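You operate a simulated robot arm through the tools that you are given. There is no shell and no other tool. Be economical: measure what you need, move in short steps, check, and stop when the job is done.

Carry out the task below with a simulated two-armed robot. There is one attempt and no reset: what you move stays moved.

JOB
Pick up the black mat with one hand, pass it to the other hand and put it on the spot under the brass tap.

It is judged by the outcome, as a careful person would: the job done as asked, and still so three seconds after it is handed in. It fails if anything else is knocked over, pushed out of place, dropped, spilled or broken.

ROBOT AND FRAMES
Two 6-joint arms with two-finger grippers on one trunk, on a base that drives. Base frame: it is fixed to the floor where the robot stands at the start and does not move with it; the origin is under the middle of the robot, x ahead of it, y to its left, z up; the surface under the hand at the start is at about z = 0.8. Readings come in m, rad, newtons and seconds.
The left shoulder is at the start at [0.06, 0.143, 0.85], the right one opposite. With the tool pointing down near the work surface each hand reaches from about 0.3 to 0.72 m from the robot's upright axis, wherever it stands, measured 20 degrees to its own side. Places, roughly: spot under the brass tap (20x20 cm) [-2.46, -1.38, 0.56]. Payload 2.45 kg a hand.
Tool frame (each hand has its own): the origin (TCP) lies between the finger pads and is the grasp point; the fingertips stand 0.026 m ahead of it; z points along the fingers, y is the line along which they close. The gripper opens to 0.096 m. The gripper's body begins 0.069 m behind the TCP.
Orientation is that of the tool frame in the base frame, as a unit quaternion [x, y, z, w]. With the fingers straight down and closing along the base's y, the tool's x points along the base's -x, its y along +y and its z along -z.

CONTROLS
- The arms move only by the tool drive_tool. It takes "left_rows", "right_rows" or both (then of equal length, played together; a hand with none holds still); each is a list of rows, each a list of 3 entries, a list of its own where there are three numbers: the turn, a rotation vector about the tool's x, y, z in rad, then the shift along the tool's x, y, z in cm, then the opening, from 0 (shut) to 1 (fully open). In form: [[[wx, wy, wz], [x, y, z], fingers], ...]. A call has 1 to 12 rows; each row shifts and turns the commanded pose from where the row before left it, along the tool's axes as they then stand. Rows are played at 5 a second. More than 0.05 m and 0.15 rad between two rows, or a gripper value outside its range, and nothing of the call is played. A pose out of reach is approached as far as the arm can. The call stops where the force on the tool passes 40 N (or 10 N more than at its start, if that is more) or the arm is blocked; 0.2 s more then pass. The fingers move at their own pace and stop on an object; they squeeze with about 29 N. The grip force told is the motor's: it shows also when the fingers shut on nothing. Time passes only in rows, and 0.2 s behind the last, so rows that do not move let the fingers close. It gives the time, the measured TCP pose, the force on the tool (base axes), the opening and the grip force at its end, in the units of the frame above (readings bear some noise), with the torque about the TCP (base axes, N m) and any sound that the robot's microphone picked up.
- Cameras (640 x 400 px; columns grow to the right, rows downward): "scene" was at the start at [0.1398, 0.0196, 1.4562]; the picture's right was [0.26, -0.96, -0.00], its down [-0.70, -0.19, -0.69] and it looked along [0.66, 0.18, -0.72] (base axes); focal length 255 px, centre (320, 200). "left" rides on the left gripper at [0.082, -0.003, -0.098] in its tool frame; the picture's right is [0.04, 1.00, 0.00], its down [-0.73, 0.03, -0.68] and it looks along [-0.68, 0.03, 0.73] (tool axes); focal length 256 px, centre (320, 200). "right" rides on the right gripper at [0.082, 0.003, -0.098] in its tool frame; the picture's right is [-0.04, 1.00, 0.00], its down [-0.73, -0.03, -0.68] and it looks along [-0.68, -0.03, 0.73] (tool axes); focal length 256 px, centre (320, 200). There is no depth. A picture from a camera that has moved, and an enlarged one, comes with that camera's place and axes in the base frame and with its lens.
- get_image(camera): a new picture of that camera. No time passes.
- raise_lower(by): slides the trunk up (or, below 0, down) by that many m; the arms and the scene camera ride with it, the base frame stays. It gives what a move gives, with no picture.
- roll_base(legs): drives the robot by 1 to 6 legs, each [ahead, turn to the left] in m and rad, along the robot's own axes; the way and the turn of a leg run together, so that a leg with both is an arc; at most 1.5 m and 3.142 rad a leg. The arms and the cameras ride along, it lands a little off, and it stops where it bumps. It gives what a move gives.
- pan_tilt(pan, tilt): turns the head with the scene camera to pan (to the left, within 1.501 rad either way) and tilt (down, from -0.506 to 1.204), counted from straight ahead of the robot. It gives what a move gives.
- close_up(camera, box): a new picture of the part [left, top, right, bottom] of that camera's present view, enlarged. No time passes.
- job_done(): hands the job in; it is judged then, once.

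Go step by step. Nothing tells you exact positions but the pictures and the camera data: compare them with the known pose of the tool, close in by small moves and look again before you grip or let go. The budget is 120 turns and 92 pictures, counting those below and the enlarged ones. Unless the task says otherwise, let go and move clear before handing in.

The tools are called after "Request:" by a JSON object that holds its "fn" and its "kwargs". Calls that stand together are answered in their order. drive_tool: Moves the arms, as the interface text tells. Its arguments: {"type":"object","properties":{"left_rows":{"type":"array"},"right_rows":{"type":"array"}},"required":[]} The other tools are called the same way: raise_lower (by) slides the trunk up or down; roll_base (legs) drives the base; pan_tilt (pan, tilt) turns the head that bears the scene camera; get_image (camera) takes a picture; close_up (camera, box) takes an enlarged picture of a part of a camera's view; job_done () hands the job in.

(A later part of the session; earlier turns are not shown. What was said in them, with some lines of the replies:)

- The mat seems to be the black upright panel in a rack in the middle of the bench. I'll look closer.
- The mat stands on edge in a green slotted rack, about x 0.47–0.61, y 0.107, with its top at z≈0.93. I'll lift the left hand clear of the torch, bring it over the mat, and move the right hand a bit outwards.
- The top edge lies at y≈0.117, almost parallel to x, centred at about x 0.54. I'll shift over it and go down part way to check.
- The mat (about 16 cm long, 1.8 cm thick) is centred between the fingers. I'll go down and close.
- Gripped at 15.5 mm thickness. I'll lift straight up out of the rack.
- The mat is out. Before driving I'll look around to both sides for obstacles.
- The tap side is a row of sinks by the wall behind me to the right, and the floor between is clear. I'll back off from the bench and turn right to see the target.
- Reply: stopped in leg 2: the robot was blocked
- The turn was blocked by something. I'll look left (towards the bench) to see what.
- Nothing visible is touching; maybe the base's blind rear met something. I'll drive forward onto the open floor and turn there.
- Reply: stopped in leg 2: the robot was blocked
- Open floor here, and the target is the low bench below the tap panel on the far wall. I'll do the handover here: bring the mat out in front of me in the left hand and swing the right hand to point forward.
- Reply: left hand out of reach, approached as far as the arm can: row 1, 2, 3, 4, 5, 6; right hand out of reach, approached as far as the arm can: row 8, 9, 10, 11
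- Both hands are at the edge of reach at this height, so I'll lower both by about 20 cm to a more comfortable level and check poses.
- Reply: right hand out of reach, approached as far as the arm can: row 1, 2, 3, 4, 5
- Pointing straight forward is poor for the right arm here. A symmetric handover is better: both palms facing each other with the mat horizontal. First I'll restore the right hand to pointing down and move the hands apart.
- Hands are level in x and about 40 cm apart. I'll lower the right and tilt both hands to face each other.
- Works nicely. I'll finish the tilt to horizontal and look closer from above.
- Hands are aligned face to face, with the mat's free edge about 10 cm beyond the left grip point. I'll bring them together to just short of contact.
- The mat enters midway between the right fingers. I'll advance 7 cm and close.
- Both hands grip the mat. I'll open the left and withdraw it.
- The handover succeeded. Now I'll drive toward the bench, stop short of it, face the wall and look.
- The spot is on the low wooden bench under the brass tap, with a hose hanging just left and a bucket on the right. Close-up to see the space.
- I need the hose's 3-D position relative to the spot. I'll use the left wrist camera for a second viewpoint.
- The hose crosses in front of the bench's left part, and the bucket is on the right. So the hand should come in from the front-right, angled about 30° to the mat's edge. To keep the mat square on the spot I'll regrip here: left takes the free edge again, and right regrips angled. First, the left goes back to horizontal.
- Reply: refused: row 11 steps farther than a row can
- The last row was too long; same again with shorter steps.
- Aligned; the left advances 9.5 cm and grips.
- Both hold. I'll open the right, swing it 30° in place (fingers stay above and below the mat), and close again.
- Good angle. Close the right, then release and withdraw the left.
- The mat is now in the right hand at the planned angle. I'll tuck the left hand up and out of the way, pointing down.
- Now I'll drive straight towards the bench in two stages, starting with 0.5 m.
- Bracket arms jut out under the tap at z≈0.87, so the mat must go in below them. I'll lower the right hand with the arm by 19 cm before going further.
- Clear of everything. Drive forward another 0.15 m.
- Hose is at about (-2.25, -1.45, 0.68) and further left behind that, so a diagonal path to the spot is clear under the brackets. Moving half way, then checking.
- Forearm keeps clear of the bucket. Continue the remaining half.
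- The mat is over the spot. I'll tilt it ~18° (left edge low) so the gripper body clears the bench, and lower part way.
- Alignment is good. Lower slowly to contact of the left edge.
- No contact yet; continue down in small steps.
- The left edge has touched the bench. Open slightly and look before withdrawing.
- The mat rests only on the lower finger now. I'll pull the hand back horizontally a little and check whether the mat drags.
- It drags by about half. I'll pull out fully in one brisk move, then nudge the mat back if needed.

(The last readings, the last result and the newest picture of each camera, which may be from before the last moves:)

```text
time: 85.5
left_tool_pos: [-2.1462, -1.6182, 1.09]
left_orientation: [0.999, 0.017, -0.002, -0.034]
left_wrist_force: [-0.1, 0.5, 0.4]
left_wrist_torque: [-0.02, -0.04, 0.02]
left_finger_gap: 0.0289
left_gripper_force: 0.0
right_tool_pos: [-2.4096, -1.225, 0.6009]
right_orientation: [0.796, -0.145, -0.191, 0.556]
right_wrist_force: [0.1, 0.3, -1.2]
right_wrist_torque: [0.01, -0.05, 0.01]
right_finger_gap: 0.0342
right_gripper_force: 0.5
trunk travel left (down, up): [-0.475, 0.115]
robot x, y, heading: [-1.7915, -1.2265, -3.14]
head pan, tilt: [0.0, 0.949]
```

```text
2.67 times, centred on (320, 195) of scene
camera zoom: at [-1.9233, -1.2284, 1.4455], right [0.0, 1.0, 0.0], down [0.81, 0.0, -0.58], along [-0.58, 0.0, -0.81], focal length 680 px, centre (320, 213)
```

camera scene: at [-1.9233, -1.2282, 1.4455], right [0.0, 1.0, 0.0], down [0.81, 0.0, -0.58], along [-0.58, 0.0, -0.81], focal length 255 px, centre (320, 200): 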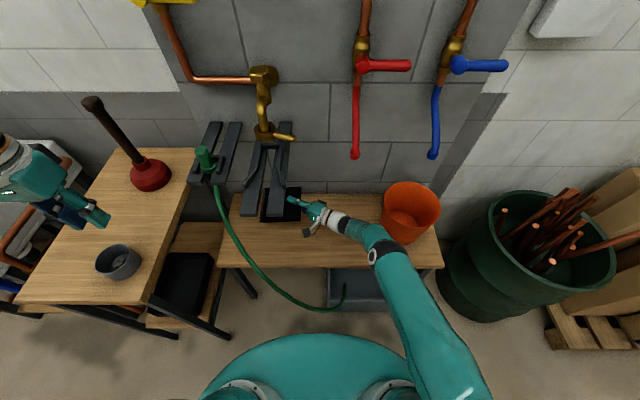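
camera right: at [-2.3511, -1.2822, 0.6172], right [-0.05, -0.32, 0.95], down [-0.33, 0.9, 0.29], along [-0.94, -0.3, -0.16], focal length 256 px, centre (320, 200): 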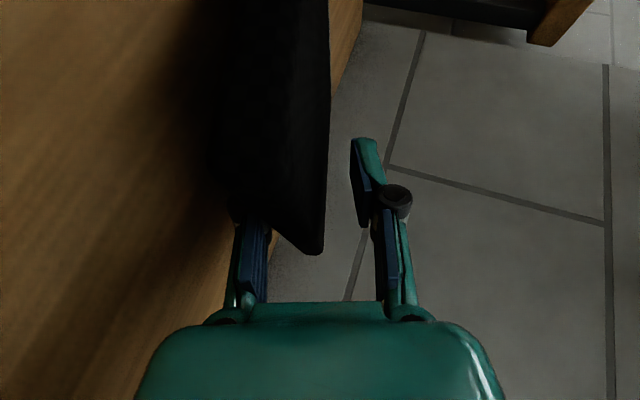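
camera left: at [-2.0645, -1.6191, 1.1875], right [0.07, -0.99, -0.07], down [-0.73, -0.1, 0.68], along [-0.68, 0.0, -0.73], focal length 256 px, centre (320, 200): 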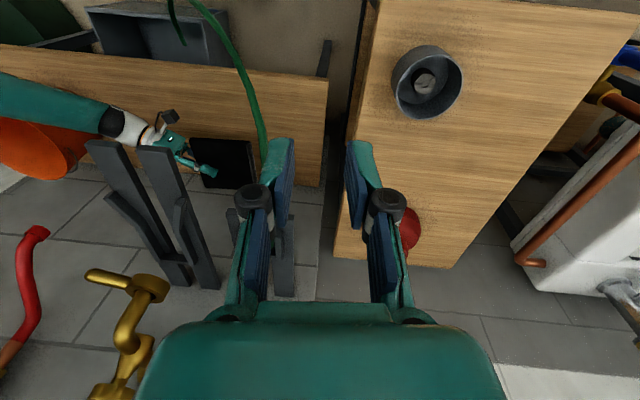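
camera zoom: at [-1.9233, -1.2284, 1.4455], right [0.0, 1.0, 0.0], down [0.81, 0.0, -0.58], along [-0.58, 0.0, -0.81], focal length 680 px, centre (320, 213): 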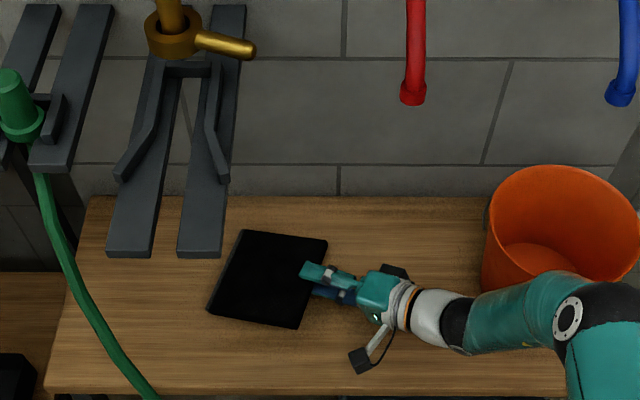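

The mat slid ~8 cm towards the hand and yawed about 16°; the offset is almost along the hand's direction. I'll back off, close the fingers, pitch the hand steeper, and then push the mat's right edge back, near its wall-side end to straighten it.

Request:
{"fn": "drive_tool", "kwargs": {"right_rows": [[[0, 0, 0], [0.16, -0.82, -2.86], 0.35], [[0, 0, 0], [-0.28, 1.9, -0.61], 0], [[0.125, 0, 0], [0, 0, 0], 0], [[0.125, 0, 0], [0, 0, 0], 0], [[0, 0, 0], [0, 0, 0], 0]]}}

Request:
{"fn": "close_up", "kwargs": {"camera": "scene", "box": [200, 120, 440, 270]}}

Request:
{"fn": "get_image", "kwargs": {"camera": "right"}}

Request:
{"fn": "close_up", "kwargs": {"camera": "left", "box": [60, 60, 340, 235]}}

```text
time: 86.7
left_tool_pos: [-2.146, -1.6188, 1.0905]
left_orientation: [0.999, 0.017, -0.002, -0.036]
left_wrist_force: [0.8, -0.6, 0.7]
left_wrist_torque: [0.02, 0.01, 0.0]
left_finger_gap: 0.0287
left_gripper_force: 0.0
right_tool_pos: [-2.3953, -1.1999, 0.6209]
right_orientation: [0.859, -0.168, -0.171, 0.452]
right_wrist_force: [0.0, 0.0, 0.0]
right_wrist_torque: [0.02, 0.01, 0.0]
right_finger_gap: 0.0
right_gripper_force: 28.7
trunk travel left (down, up): [-0.475, 0.115]
robot x, y, heading: [-1.7898, -1.2263, -3.141]
head pan, tilt: [0.0, 0.949]
```

```text
2.67 times, centred on (320, 195) of scene
camera zoom: at [-1.9233, -1.2282, 1.4455], right [0.0, 1.0, 0.0], down [0.81, 0.0, -0.58], along [-0.58, 0.0, -0.81], focal length 680 px, centre (320, 213)
```

zoom: 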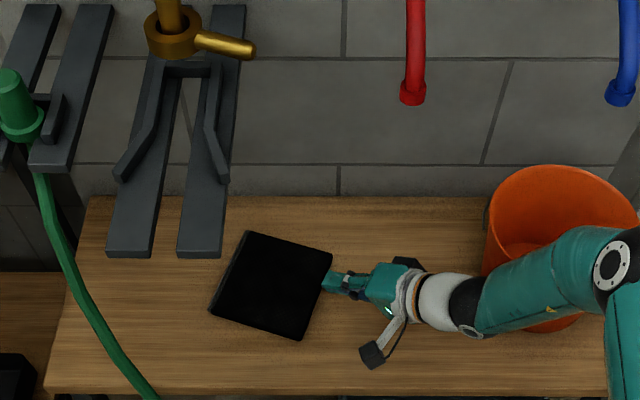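

```text
32 pictures are left
camera right: at [-2.2807, -1.1681, 0.6638], right [-0.17, -0.52, 0.84], down [-0.34, 0.83, 0.44], along [-0.92, -0.21, -0.32], focal length 256 px, centre (320, 200)
```

right: 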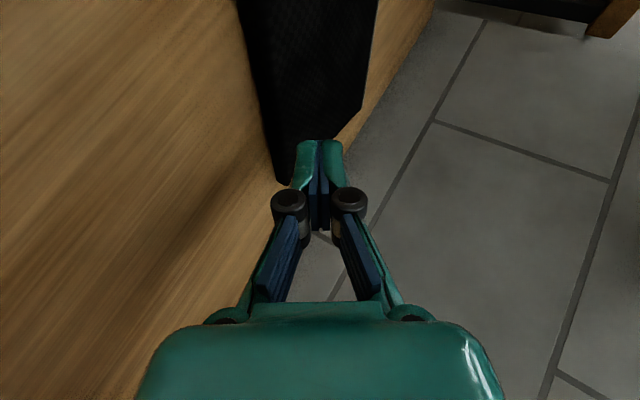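

```text
2.29 times, centred on (200, 148) of left
camera zoom: at [-2.0646, -1.6191, 1.1874], right [0.07, -0.99, -0.07], down [-0.73, -0.1, 0.68], along [-0.68, 0.0, -0.73], focal length 585 px, centre (594, 320)
```

zoom: 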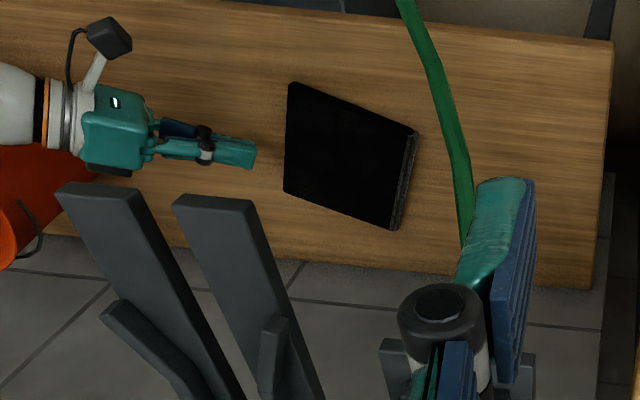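

The mat is flat on the bench but off centre. To keep the forearm away from the bucket while nudging, I'll yaw the hand to point more toward the wall.

Request:
{"fn": "drive_tool", "kwargs": {"right_rows": [[[0.0173, -0.1017, 0.0649], [0, 0, 0], 0], [[0.0173, -0.1017, 0.0649], [0, 0, 0], 0], [[0.0173, -0.1017, 0.0649], [0, 0, 0], 0], [[0.0173, -0.1017, 0.0649], [0, 0, 0], 0], [[0.0173, -0.1017, 0.0649], [0, 0, 0], 0], [[0, 0, 0], [0, 0, 0], 0]]}}

Request:
{"fn": "get_image", "kwargs": {"camera": "scene"}}

```text
time: 88.1
left_tool_pos: [-2.1457, -1.6184, 1.0902]
left_orientation: [0.999, 0.018, -0.001, -0.036]
left_wrist_force: [-0.4, -0.1, 0.5]
left_wrist_torque: [-0.01, 0.0, -0.04]
left_finger_gap: 0.0288
left_gripper_force: 0.0
right_tool_pos: [-2.3964, -1.1965, 0.6198]
right_orientation: [0.782, -0.392, -0.284, 0.393]
right_wrist_force: [-1.8, 0.6, 0.5]
right_wrist_torque: [0.02, -0.04, -0.01]
right_finger_gap: 0.0
right_gripper_force: 28.6
right hand out of reach, approached as far as the arm can: row 5
trunk travel left (down, up): [-0.475, 0.115]
robot x, y, heading: [-1.7884, -1.2273, -3.14]
head pan, tilt: [0.0, 0.949]
```

```text
30 pictures are left
camera scene: at [-1.9232, -1.2283, 1.4455], right [0.0, 1.0, 0.0], down [0.81, 0.0, -0.58], along [-0.58, 0.0, -0.81], focal length 255 px, centre (320, 200)
```

scene: 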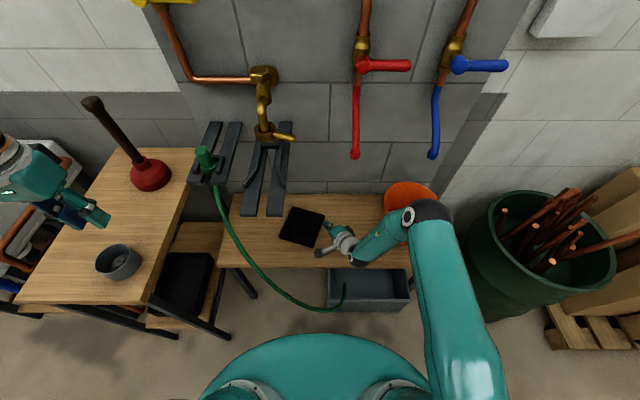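

Position the closed fingertips beside the wall-side end of the mat's right edge, then lower beside it.

Request:
{"fn": "drive_tool", "kwargs": {"right_rows": [[[0, 0, 0], [-2.17, 0.75, 1.73], 0], [[0, 0, 0], [-2.17, 0.75, 1.73], 0], [[0, 0, 0], [0.27, -1.63, 1.03], 0], [[0, 0, 0], [0.18, -1.1, 0.69], 0], [[0, 0, 0], [0, 0, 0], 0]]}}

Request:
{"fn": "close_up", "kwargs": {"camera": "scene", "box": [200, 120, 440, 270]}}

Request:
{"fn": "close_up", "kwargs": {"camera": "left", "box": [60, 60, 340, 235]}}

```text
time: 89.3
left_tool_pos: [-2.1461, -1.6178, 1.0897]
left_orientation: [0.999, 0.017, -0.001, -0.036]
left_wrist_force: [0.3, -0.8, 0.0]
left_wrist_torque: [-0.01, 0.04, 0.0]
left_finger_gap: 0.0288
left_gripper_force: 0.2
right_tool_pos: [-2.45, -1.182, 0.5871]
right_orientation: [0.782, -0.392, -0.285, 0.392]
right_wrist_force: [0.2, 0.7, 0.0]
right_wrist_torque: [-0.04, 0.02, 0.0]
right_finger_gap: 0.0001
right_gripper_force: 28.2
trunk travel left (down, up): [-0.475, 0.115]
robot x, y, heading: [-1.7921, -1.2283, -3.137]
head pan, tilt: [0.0, 0.949]
```

```text
2.67 times, centred on (320, 195) of scene
camera zoom: at [-1.9232, -1.2282, 1.4455], right [0.0, 1.0, 0.0], down [0.81, 0.0, -0.58], along [-0.58, 0.0, -0.81], focal length 680 px, centre (320, 213)
```

zoom: 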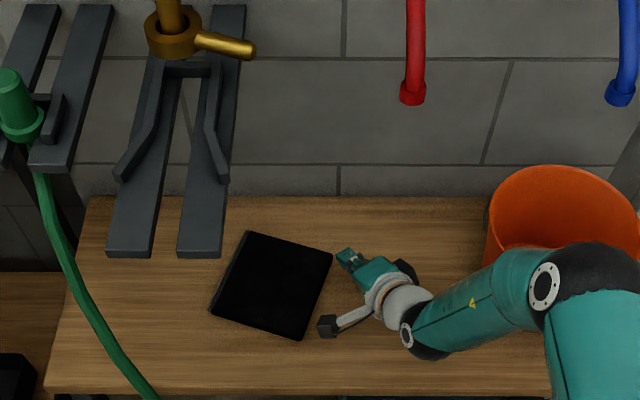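

```text
2.29 times, centred on (200, 148) of left
camera zoom: at [-2.0644, -1.6192, 1.1875], right [0.07, -0.99, -0.07], down [-0.73, -0.1, 0.68], along [-0.68, 0.0, -0.73], focal length 585 px, centre (594, 320)
```

zoom: 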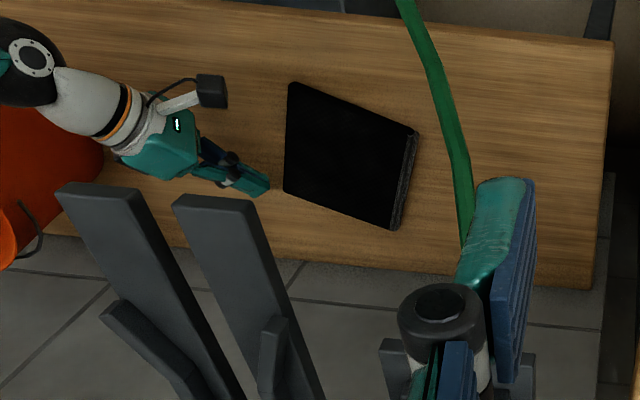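

Tip is just beside the back corner. Lower 7 mm and push 5 cm along the bench.

Request:
{"fn": "drive_tool", "kwargs": {"right_rows": [[[0, 0, 0], [0.1, -0.55, 0.35], 0], [[0, 0, 0], [0.84, 0.38, 0.39], 0], [[0, 0, 0], [0.84, 0.38, 0.39], 0], [[0, 0, 0], [0.84, 0.38, 0.39], 0], [[0, 0, 0], [0.84, 0.38, 0.39], 0], [[0, 0, 0], [0.84, 0.38, 0.39], 0], [[0, 0, 0], [0, 0, 0], 0]]}}

Request:
{"fn": "close_up", "kwargs": {"camera": "scene", "box": [200, 120, 440, 270]}}

```text
time: 90.9
left_tool_pos: [-2.1468, -1.6179, 1.0904]
left_orientation: [0.999, 0.018, -0.001, -0.036]
left_wrist_force: [0.6, -0.3, -1.0]
left_wrist_torque: [-0.01, -0.01, -0.03]
left_finger_gap: 0.0287
left_gripper_force: 0.1
right_tool_pos: [-2.4509, -1.2339, 0.5821]
right_orientation: [0.782, -0.392, -0.285, 0.392]
right_wrist_force: [0.2, 0.8, -0.4]
right_wrist_torque: [0.0, -0.02, -0.04]
right_finger_gap: 0.0
right_gripper_force: 28.3
trunk travel left (down, up): [-0.475, 0.115]
robot x, y, heading: [-1.7937, -1.2213, -3.14]
head pan, tilt: [0.0, 0.949]
```

```text
2.67 times, centred on (320, 195) of scene
camera zoom: at [-1.9232, -1.2281, 1.4455], right [0.0, 1.0, 0.0], down [0.81, 0.0, -0.58], along [-0.58, 0.0, -0.81], focal length 680 px, centre (320, 213)
```

zoom: 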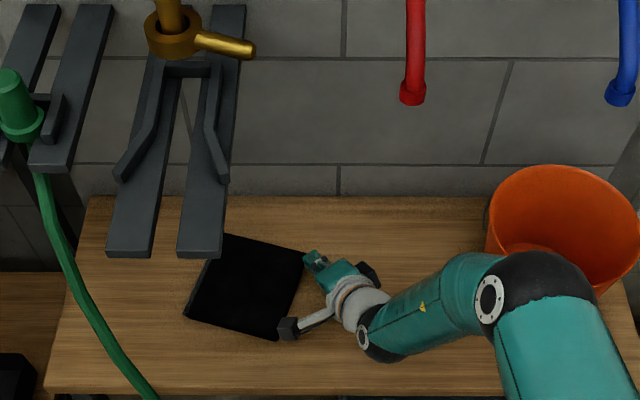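

It moves well. Push about 3 cm more.

Request:
{"fn": "drive_tool", "kwargs": {"right_rows": [[[0, 0, 0], [0.84, 0.38, 0.39], 0], [[0, 0, 0], [0.84, 0.38, 0.39], 0], [[0, 0, 0], [0.84, 0.38, 0.39], 0], [[0, 0, 0], [0, 0, 0], 0]]}}

Request:
{"fn": "close_up", "kwargs": {"camera": "scene", "box": [200, 120, 440, 270]}}

```text
time: 91.9
left_tool_pos: [-2.1437, -1.6185, 1.0916]
left_orientation: [0.999, 0.018, -0.003, -0.035]
left_wrist_force: [0.6, -0.8, 0.0]
left_wrist_torque: [-0.02, 0.01, 0.0]
left_finger_gap: 0.0287
left_gripper_force: 0.1
right_tool_pos: [-2.4594, -1.2517, 0.5796]
right_orientation: [0.78, -0.388, -0.285, 0.4]
right_wrist_force: [2.1, 4.5, 20.0]
right_wrist_torque: [-0.31, 0.19, -0.03]
right_finger_gap: 0.0061
right_gripper_force: 28.7
right hand out of reach, approached as far as the arm can: row 2, 3
trunk travel left (down, up): [-0.475, 0.115]
robot x, y, heading: [-1.789, -1.2254, -3.136]
head pan, tilt: [0.0, 0.949]
```

```text
2.67 times, centred on (320, 195) of scene
camera zoom: at [-1.9205, -1.2278, 1.446], right [0.0, 1.0, 0.0], down [0.81, 0.0, -0.58], along [-0.58, 0.0, -0.81], focal length 680 px, centre (320, 213)
```

zoom: 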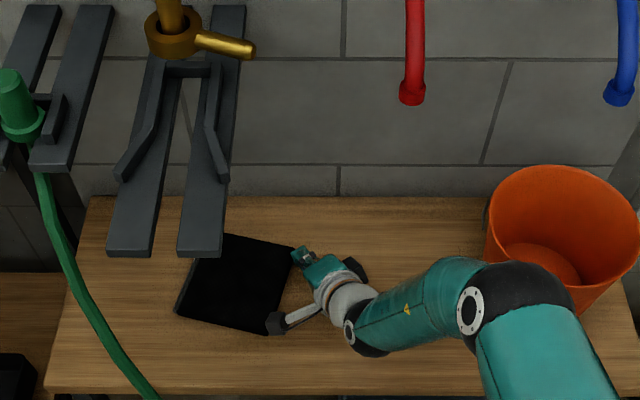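

The arm hit a joint limit and pressed lightly on the bench. I'll lift, undo some of the yaw, and check.

Request:
{"fn": "drive_tool", "kwargs": {"right_rows": [[[0, 0, 0], [-0.27, 1.67, -1.06], 0], [[0, 0, 0], [-0.4, 2.5, -1.6], 0], [[0, 0, 0], [-1.67, -0.77, -0.78], 0], [[-0.018, 0.1116, -0.0707], [0, 0, 0], 0], [[-0.018, 0.1116, -0.0707], [0, 0, 0], 0], [[-0.018, 0.1116, -0.0707], [0, 0, 0], 0], [[0, 0, 0], [0, 0, 0], 0]]}}

Request:
{"fn": "get_image", "kwargs": {"camera": "scene"}}

```text
time: 93.5
left_tool_pos: [-2.1458, -1.6182, 1.0908]
left_orientation: [0.999, 0.016, -0.001, -0.035]
left_wrist_force: [0.2, 0.8, 0.1]
left_wrist_torque: [-0.02, 0.0, -0.04]
left_finger_gap: 0.0289
left_gripper_force: 0.1
right_tool_pos: [-2.4663, -1.2179, 0.6199]
right_orientation: [0.844, -0.229, -0.201, 0.441]
right_wrist_force: [0.0, -0.2, -0.2]
right_wrist_torque: [-0.02, -0.01, -0.02]
right_finger_gap: 0.0
right_gripper_force: 28.9
right hand out of reach, approached as far as the arm can: row 1, 2
trunk travel left (down, up): [-0.475, 0.115]
robot x, y, heading: [-1.7936, -1.2241, -3.134]
head pan, tilt: [0.0, 0.949]
```

```text
25 pictures are left
camera scene: at [-1.9232, -1.2283, 1.4455], right [0.0, 1.0, 0.0], down [0.81, 0.0, -0.58], along [-0.58, 0.0, -0.81], focal length 255 px, centre (320, 200)
```

scene: 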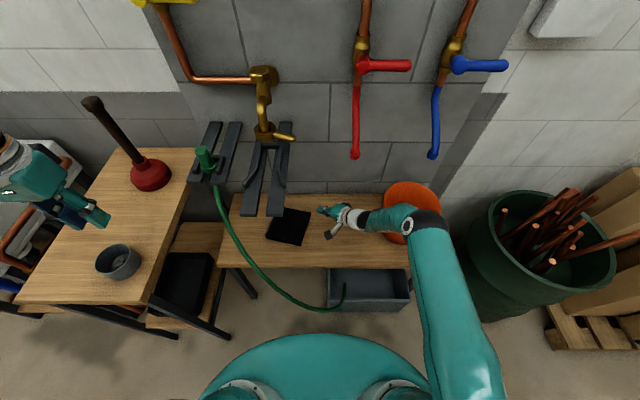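

Bucket undisturbed. Lower beside the right edge again and push another few cm.

Request:
{"fn": "drive_tool", "kwargs": {"right_rows": [[[0, 0, 0], [0.27, -1.63, 1.03], 0], [[0, 0, 0], [0.25, -1.55, 0.98], 0], [[0, 0, 0], [0.42, 0.61, 0.85], 0], [[0, 0, 0], [0.42, 0.61, 0.85], 0], [[0, 0, 0], [0.42, 0.61, 0.85], 0], [[0, 0, 0], [0.42, 0.61, 0.85], 0], [[0, 0, 0], [0.42, 0.61, 0.85], 0], [[0, 0, 0], [0, 0, 0], 0]]}}

Request:
{"fn": "close_up", "kwargs": {"camera": "scene", "box": [200, 120, 440, 270]}}

```text
time: 95.3
left_tool_pos: [-2.1462, -1.6189, 1.0908]
left_orientation: [0.999, 0.018, -0.001, -0.035]
left_wrist_force: [-0.3, 0.0, 0.9]
left_wrist_torque: [0.01, 0.0, -0.04]
left_finger_gap: 0.029
left_gripper_force: 0.0
right_tool_pos: [-2.4784, -1.2741, 0.5827]
right_orientation: [0.843, -0.229, -0.201, 0.442]
right_wrist_force: [0.0, 0.6, 0.4]
right_wrist_torque: [-0.01, 0.0, 0.01]
right_finger_gap: 0.0
right_gripper_force: 28.7
trunk travel left (down, up): [-0.475, 0.115]
robot x, y, heading: [-1.7914, -1.2213, -3.133]
head pan, tilt: [0.0, 0.949]
```

```text
2.67 times, centred on (320, 195) of scene
camera zoom: at [-1.9231, -1.2282, 1.4455], right [0.0, 1.0, 0.0], down [0.81, 0.0, -0.58], along [-0.58, 0.0, -0.81], focal length 680 px, centre (320, 213)
```

zoom: 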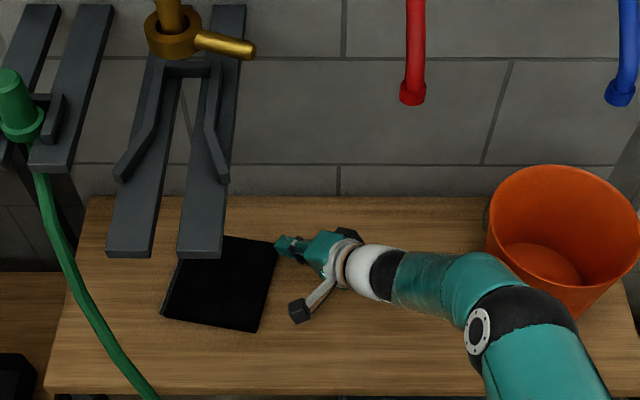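

Centre is now about (-2.435, -1.377), with 10° yaw left and 2.5 cm too far out. I'll go round to the front edge, near its right end, to push it toward the wall.

Request:
{"fn": "drive_tool", "kwargs": {"right_rows": [[[0, 0, 0], [-0.56, -0.5, -0.65], 0], [[0, 0, 0], [-0.27, 1.67, -1.06], 0], [[0, 0, 0], [-0.33, 2.0, -1.27], 0], [[0, 0, 0], [3.65, -0.24, -1.32], 0], [[0, 0, 0], [3.65, -0.24, -1.32], 0], [[0, 0, 0], [3.65, -0.24, -1.32], 0], [[0, 0, 0], [3.65, -0.24, -1.32], 0], [[0, 0, 0], [4.1, 0.2, -0.7], 0], [[0, 0, 0], [0, 0, 0], 0]]}}

Request:
{"fn": "get_image", "kwargs": {"camera": "scene"}}

Request:
{"fn": "close_up", "kwargs": {"camera": "left", "box": [60, 0, 340, 175]}}

```text
time: 97.3
left_tool_pos: [-2.1459, -1.6181, 1.0898]
left_orientation: [0.999, 0.017, -0.001, -0.036]
left_wrist_force: [0.1, 0.3, 0.4]
left_wrist_torque: [-0.02, 0.02, -0.02]
left_finger_gap: 0.0288
left_gripper_force: 0.0
right_tool_pos: [-2.2904, -1.3248, 0.6259]
right_orientation: [0.844, -0.229, -0.201, 0.441]
right_wrist_force: [-0.3, 0.1, -0.3]
right_wrist_torque: [-0.01, 0.01, -0.02]
right_finger_gap: 0.0
right_gripper_force: 28.7
trunk travel left (down, up): [-0.475, 0.115]
robot x, y, heading: [-1.7939, -1.2309, -3.141]
head pan, tilt: [0.0, 0.949]
```

```text
23 pictures are left
camera scene: at [-1.9234, -1.2282, 1.4455], right [0.0, 1.0, 0.0], down [0.81, 0.0, -0.58], along [-0.58, 0.0, -0.81], focal length 255 px, centre (320, 200)
```

scene: 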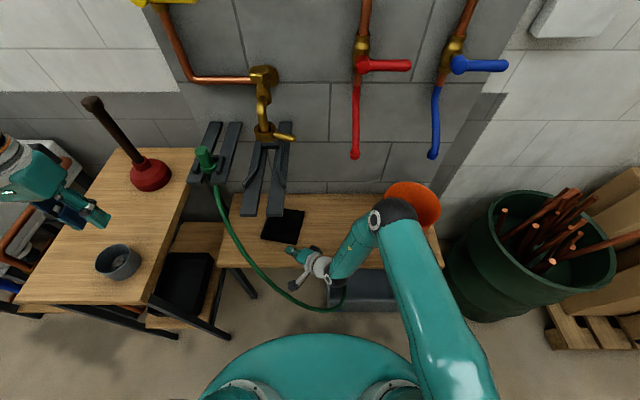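

```text
2.29 times, centred on (200, 88) of left
camera zoom: at [-2.0646, -1.6191, 1.1875], right [0.07, -0.99, -0.07], down [-0.73, -0.1, 0.68], along [-0.68, 0.0, -0.73], focal length 585 px, centre (594, 457)
```

zoom: 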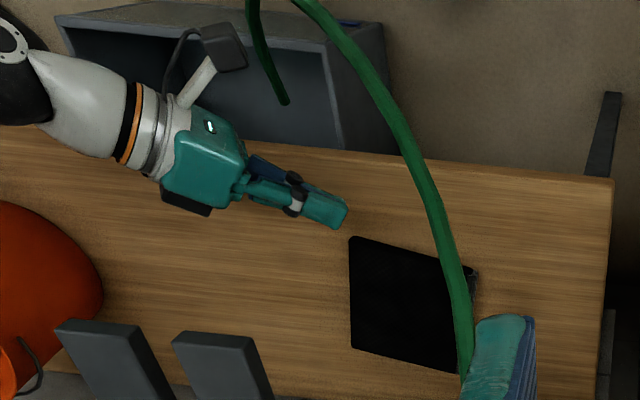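

Tip is in front of the mat's near edge. Lower and push toward the wall by about 5 cm (3.5 cm gap).

Request:
{"fn": "drive_tool", "kwargs": {"right_rows": [[[0, 0, 0], [0.29, -1.8, 1.14], 0], [[0, 0, 0], [0.29, -1.8, 1.14], 0], [[0, 0, 0], [-0.9, 0.23, 0.6], 0], [[0, 0, 0], [-0.9, 0.23, 0.6], 0], [[0, 0, 0], [-0.9, 0.23, 0.6], 0], [[0, 0, 0], [-0.9, 0.23, 0.6], 0], [[0, 0, 0], [-0.9, 0.23, 0.6], 0], [[0, 0, 0], [0, 0, 0], 0]]}}

Request:
{"fn": "close_up", "kwargs": {"camera": "scene", "box": [200, 120, 440, 270]}}

```text
time: 99.1
left_tool_pos: [-2.1462, -1.6194, 1.0897]
left_orientation: [0.999, 0.018, -0.001, -0.036]
left_wrist_force: [0.8, 0.0, 0.5]
left_wrist_torque: [0.01, 0.02, -0.02]
left_finger_gap: 0.0287
left_gripper_force: 0.0
right_tool_pos: [-2.3477, -1.3246, 0.5821]
right_orientation: [0.844, -0.229, -0.201, 0.442]
right_wrist_force: [-0.2, -0.7, 0.0]
right_wrist_torque: [-0.02, 0.0, 0.05]
right_finger_gap: 0.0001
right_gripper_force: 27.7
trunk travel left (down, up): [-0.475, 0.115]
robot x, y, heading: [-1.7917, -1.2286, -3.138]
head pan, tilt: [0.0, 0.949]
```

```text
2.67 times, centred on (320, 195) of scene
camera zoom: at [-1.9232, -1.2282, 1.4455], right [0.0, 1.0, 0.0], down [0.81, 0.0, -0.58], along [-0.58, 0.0, -0.81], focal length 680 px, centre (320, 213)
```

zoom: 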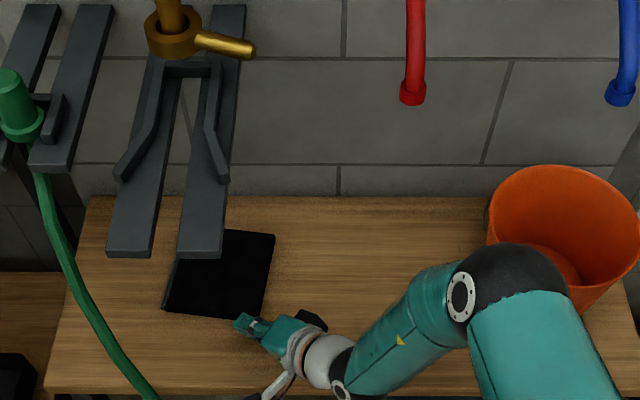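

Nearly square and centred now (≈ -2.446, -1.377). One more centimetre of push, then lift away.

Request:
{"fn": "drive_tool", "kwargs": {"right_rows": [[[0, 0, 0], [-0.9, 0.23, 0.6], 0], [[0, 0, 0], [0, 0, 0], 0], [[0, 0, 0], [1.6, -0.4, -1.1], 0], [[0, 0, 0], [-0.33, 2.0, -1.27], 0], [[0, 0, 0], [-0.33, 2.0, -1.27], 0], [[0, 0, 0], [0, 0, 0], 0]]}}

Request:
{"fn": "close_up", "kwargs": {"camera": "scene", "box": [200, 120, 440, 270]}}

```text
time: 100.5
left_tool_pos: [-2.1471, -1.6182, 1.0898]
left_orientation: [0.999, 0.018, -0.002, -0.036]
left_wrist_force: [0.4, -0.8, 0.5]
left_wrist_torque: [-0.03, -0.02, 0.01]
left_finger_gap: 0.029
left_gripper_force: 0.1
right_tool_pos: [-2.3381, -1.3252, 0.6299]
right_orientation: [0.844, -0.23, -0.201, 0.442]
right_wrist_force: [-1.1, -0.5, 0.6]
right_wrist_torque: [0.0, -0.02, 0.02]
right_finger_gap: 0.0001
right_gripper_force: 28.3
trunk travel left (down, up): [-0.475, 0.115]
robot x, y, heading: [-1.7937, -1.2243, -3.133]
head pan, tilt: [0.0, 0.949]
```

```text
2.67 times, centred on (320, 195) of scene
camera zoom: at [-1.9233, -1.2283, 1.4455], right [0.0, 1.0, 0.0], down [0.81, 0.0, -0.58], along [-0.58, 0.0, -0.81], focal length 680 px, centre (320, 213)
```

zoom: 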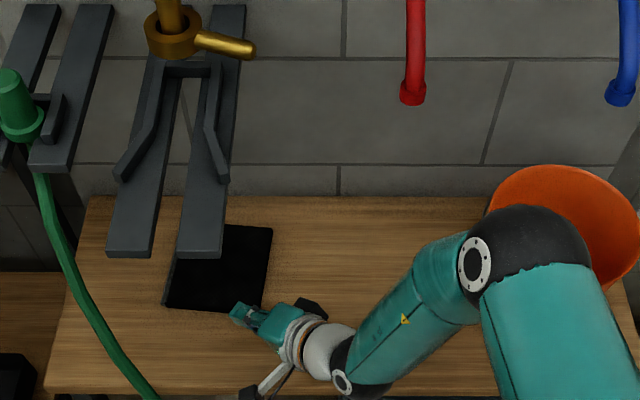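

The mat lies square on the spot. Now lift the hand clear, shift it right away from the hose, and back the robot off.

Request:
{"fn": "drive_tool", "kwargs": {"right_rows": [[[0, 0, 0], [-0.55, 3.34, -2.12], 0], [[0, 0, 0], [-0.55, 3.34, -2.12], 0], [[0, 0, 0], [-0.55, 3.34, -2.12], 0], [[0, 0, 0], [-1.7, -1.5, -1.95], 0], [[0, 0, 0], [0, 0, 0], 0]]}}

Request:
{"fn": "roll_base", "kwargs": {"legs": [[-0.4, 0]]}}

Request:
{"fn": "get_image", "kwargs": {"camera": "scene"}}

```text
time: 101.7
left_tool_pos: [-2.1461, -1.6179, 1.0907]
left_orientation: [0.999, 0.018, -0.001, -0.037]
left_wrist_force: [0.3, 0.2, -0.4]
left_wrist_torque: [0.01, -0.01, -0.01]
left_finger_gap: 0.0289
left_gripper_force: 0.0
right_tool_pos: [-2.3377, -1.2946, 0.7515]
right_orientation: [0.844, -0.229, -0.201, 0.441]
right_wrist_force: [0.1, -0.1, 0.0]
right_wrist_torque: [0.05, 0.05, 0.0]
right_finger_gap: 0.0001
right_gripper_force: 29.3
trunk travel left (down, up): [-0.475, 0.115]
robot x, y, heading: [-1.7916, -1.2211, -3.139]
head pan, tilt: [0.0, 0.949]
```

```text
time: 104.2
left_tool_pos: [-1.747, -1.6181, 1.0898]
left_orientation: [0.999, 0.018, -0.003, -0.036]
left_wrist_force: [0.5, 0.4, -0.3]
left_wrist_torque: [-0.05, -0.02, 0.02]
left_finger_gap: 0.0291
left_gripper_force: 0.0
right_tool_pos: [-1.9382, -1.2932, 0.7516]
right_orientation: [0.844, -0.228, -0.202, 0.441]
right_wrist_force: [-0.6, -0.4, 0.2]
right_wrist_torque: [-0.01, -0.01, -0.02]
right_finger_gap: 0.0
right_gripper_force: 28.7
trunk travel left (down, up): [-0.475, 0.115]
robot x, y, heading: [-1.389, -1.2269, -3.139]
head pan, tilt: [0.0, 0.949]
```

```text
19 pictures are left
camera scene: at [-1.524, -1.2267, 1.4456], right [0.0, 1.0, 0.0], down [0.81, 0.0, -0.58], along [-0.58, 0.0, -0.81], focal length 255 px, centre (320, 200)
```

scene: 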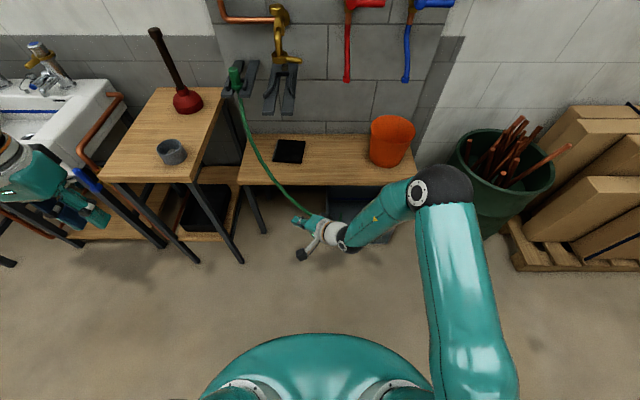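

The mat lies flat and square on the bench under the brass tap. The hose, bucket, plunger and cup are where they were, so I'm handing in.

Request:
{"fn": "job_done", "kwargs": {}}

```text
The job is handed in.
```

I picked up the black mat with the left hand, passed it to the right, and put it on the spot under the brass tap. It lies flat on the low bench, within about 1 cm of the spot's centre by the last picture.

It slid about 8 cm and turned as I let go, so I nudged it back into place with closed fingers. While nudging, the right arm reached a joint limit and the fingers pressed on the bench with about 20 N for a moment. I lifted off and saw no effect from it.

Nothing else near the bench had moved in the last picture. Earlier, a turn of the base near the workbench was stopped as blocked. I looked round and saw nothing touching or moved, but I couldn't see directly behind the robot.
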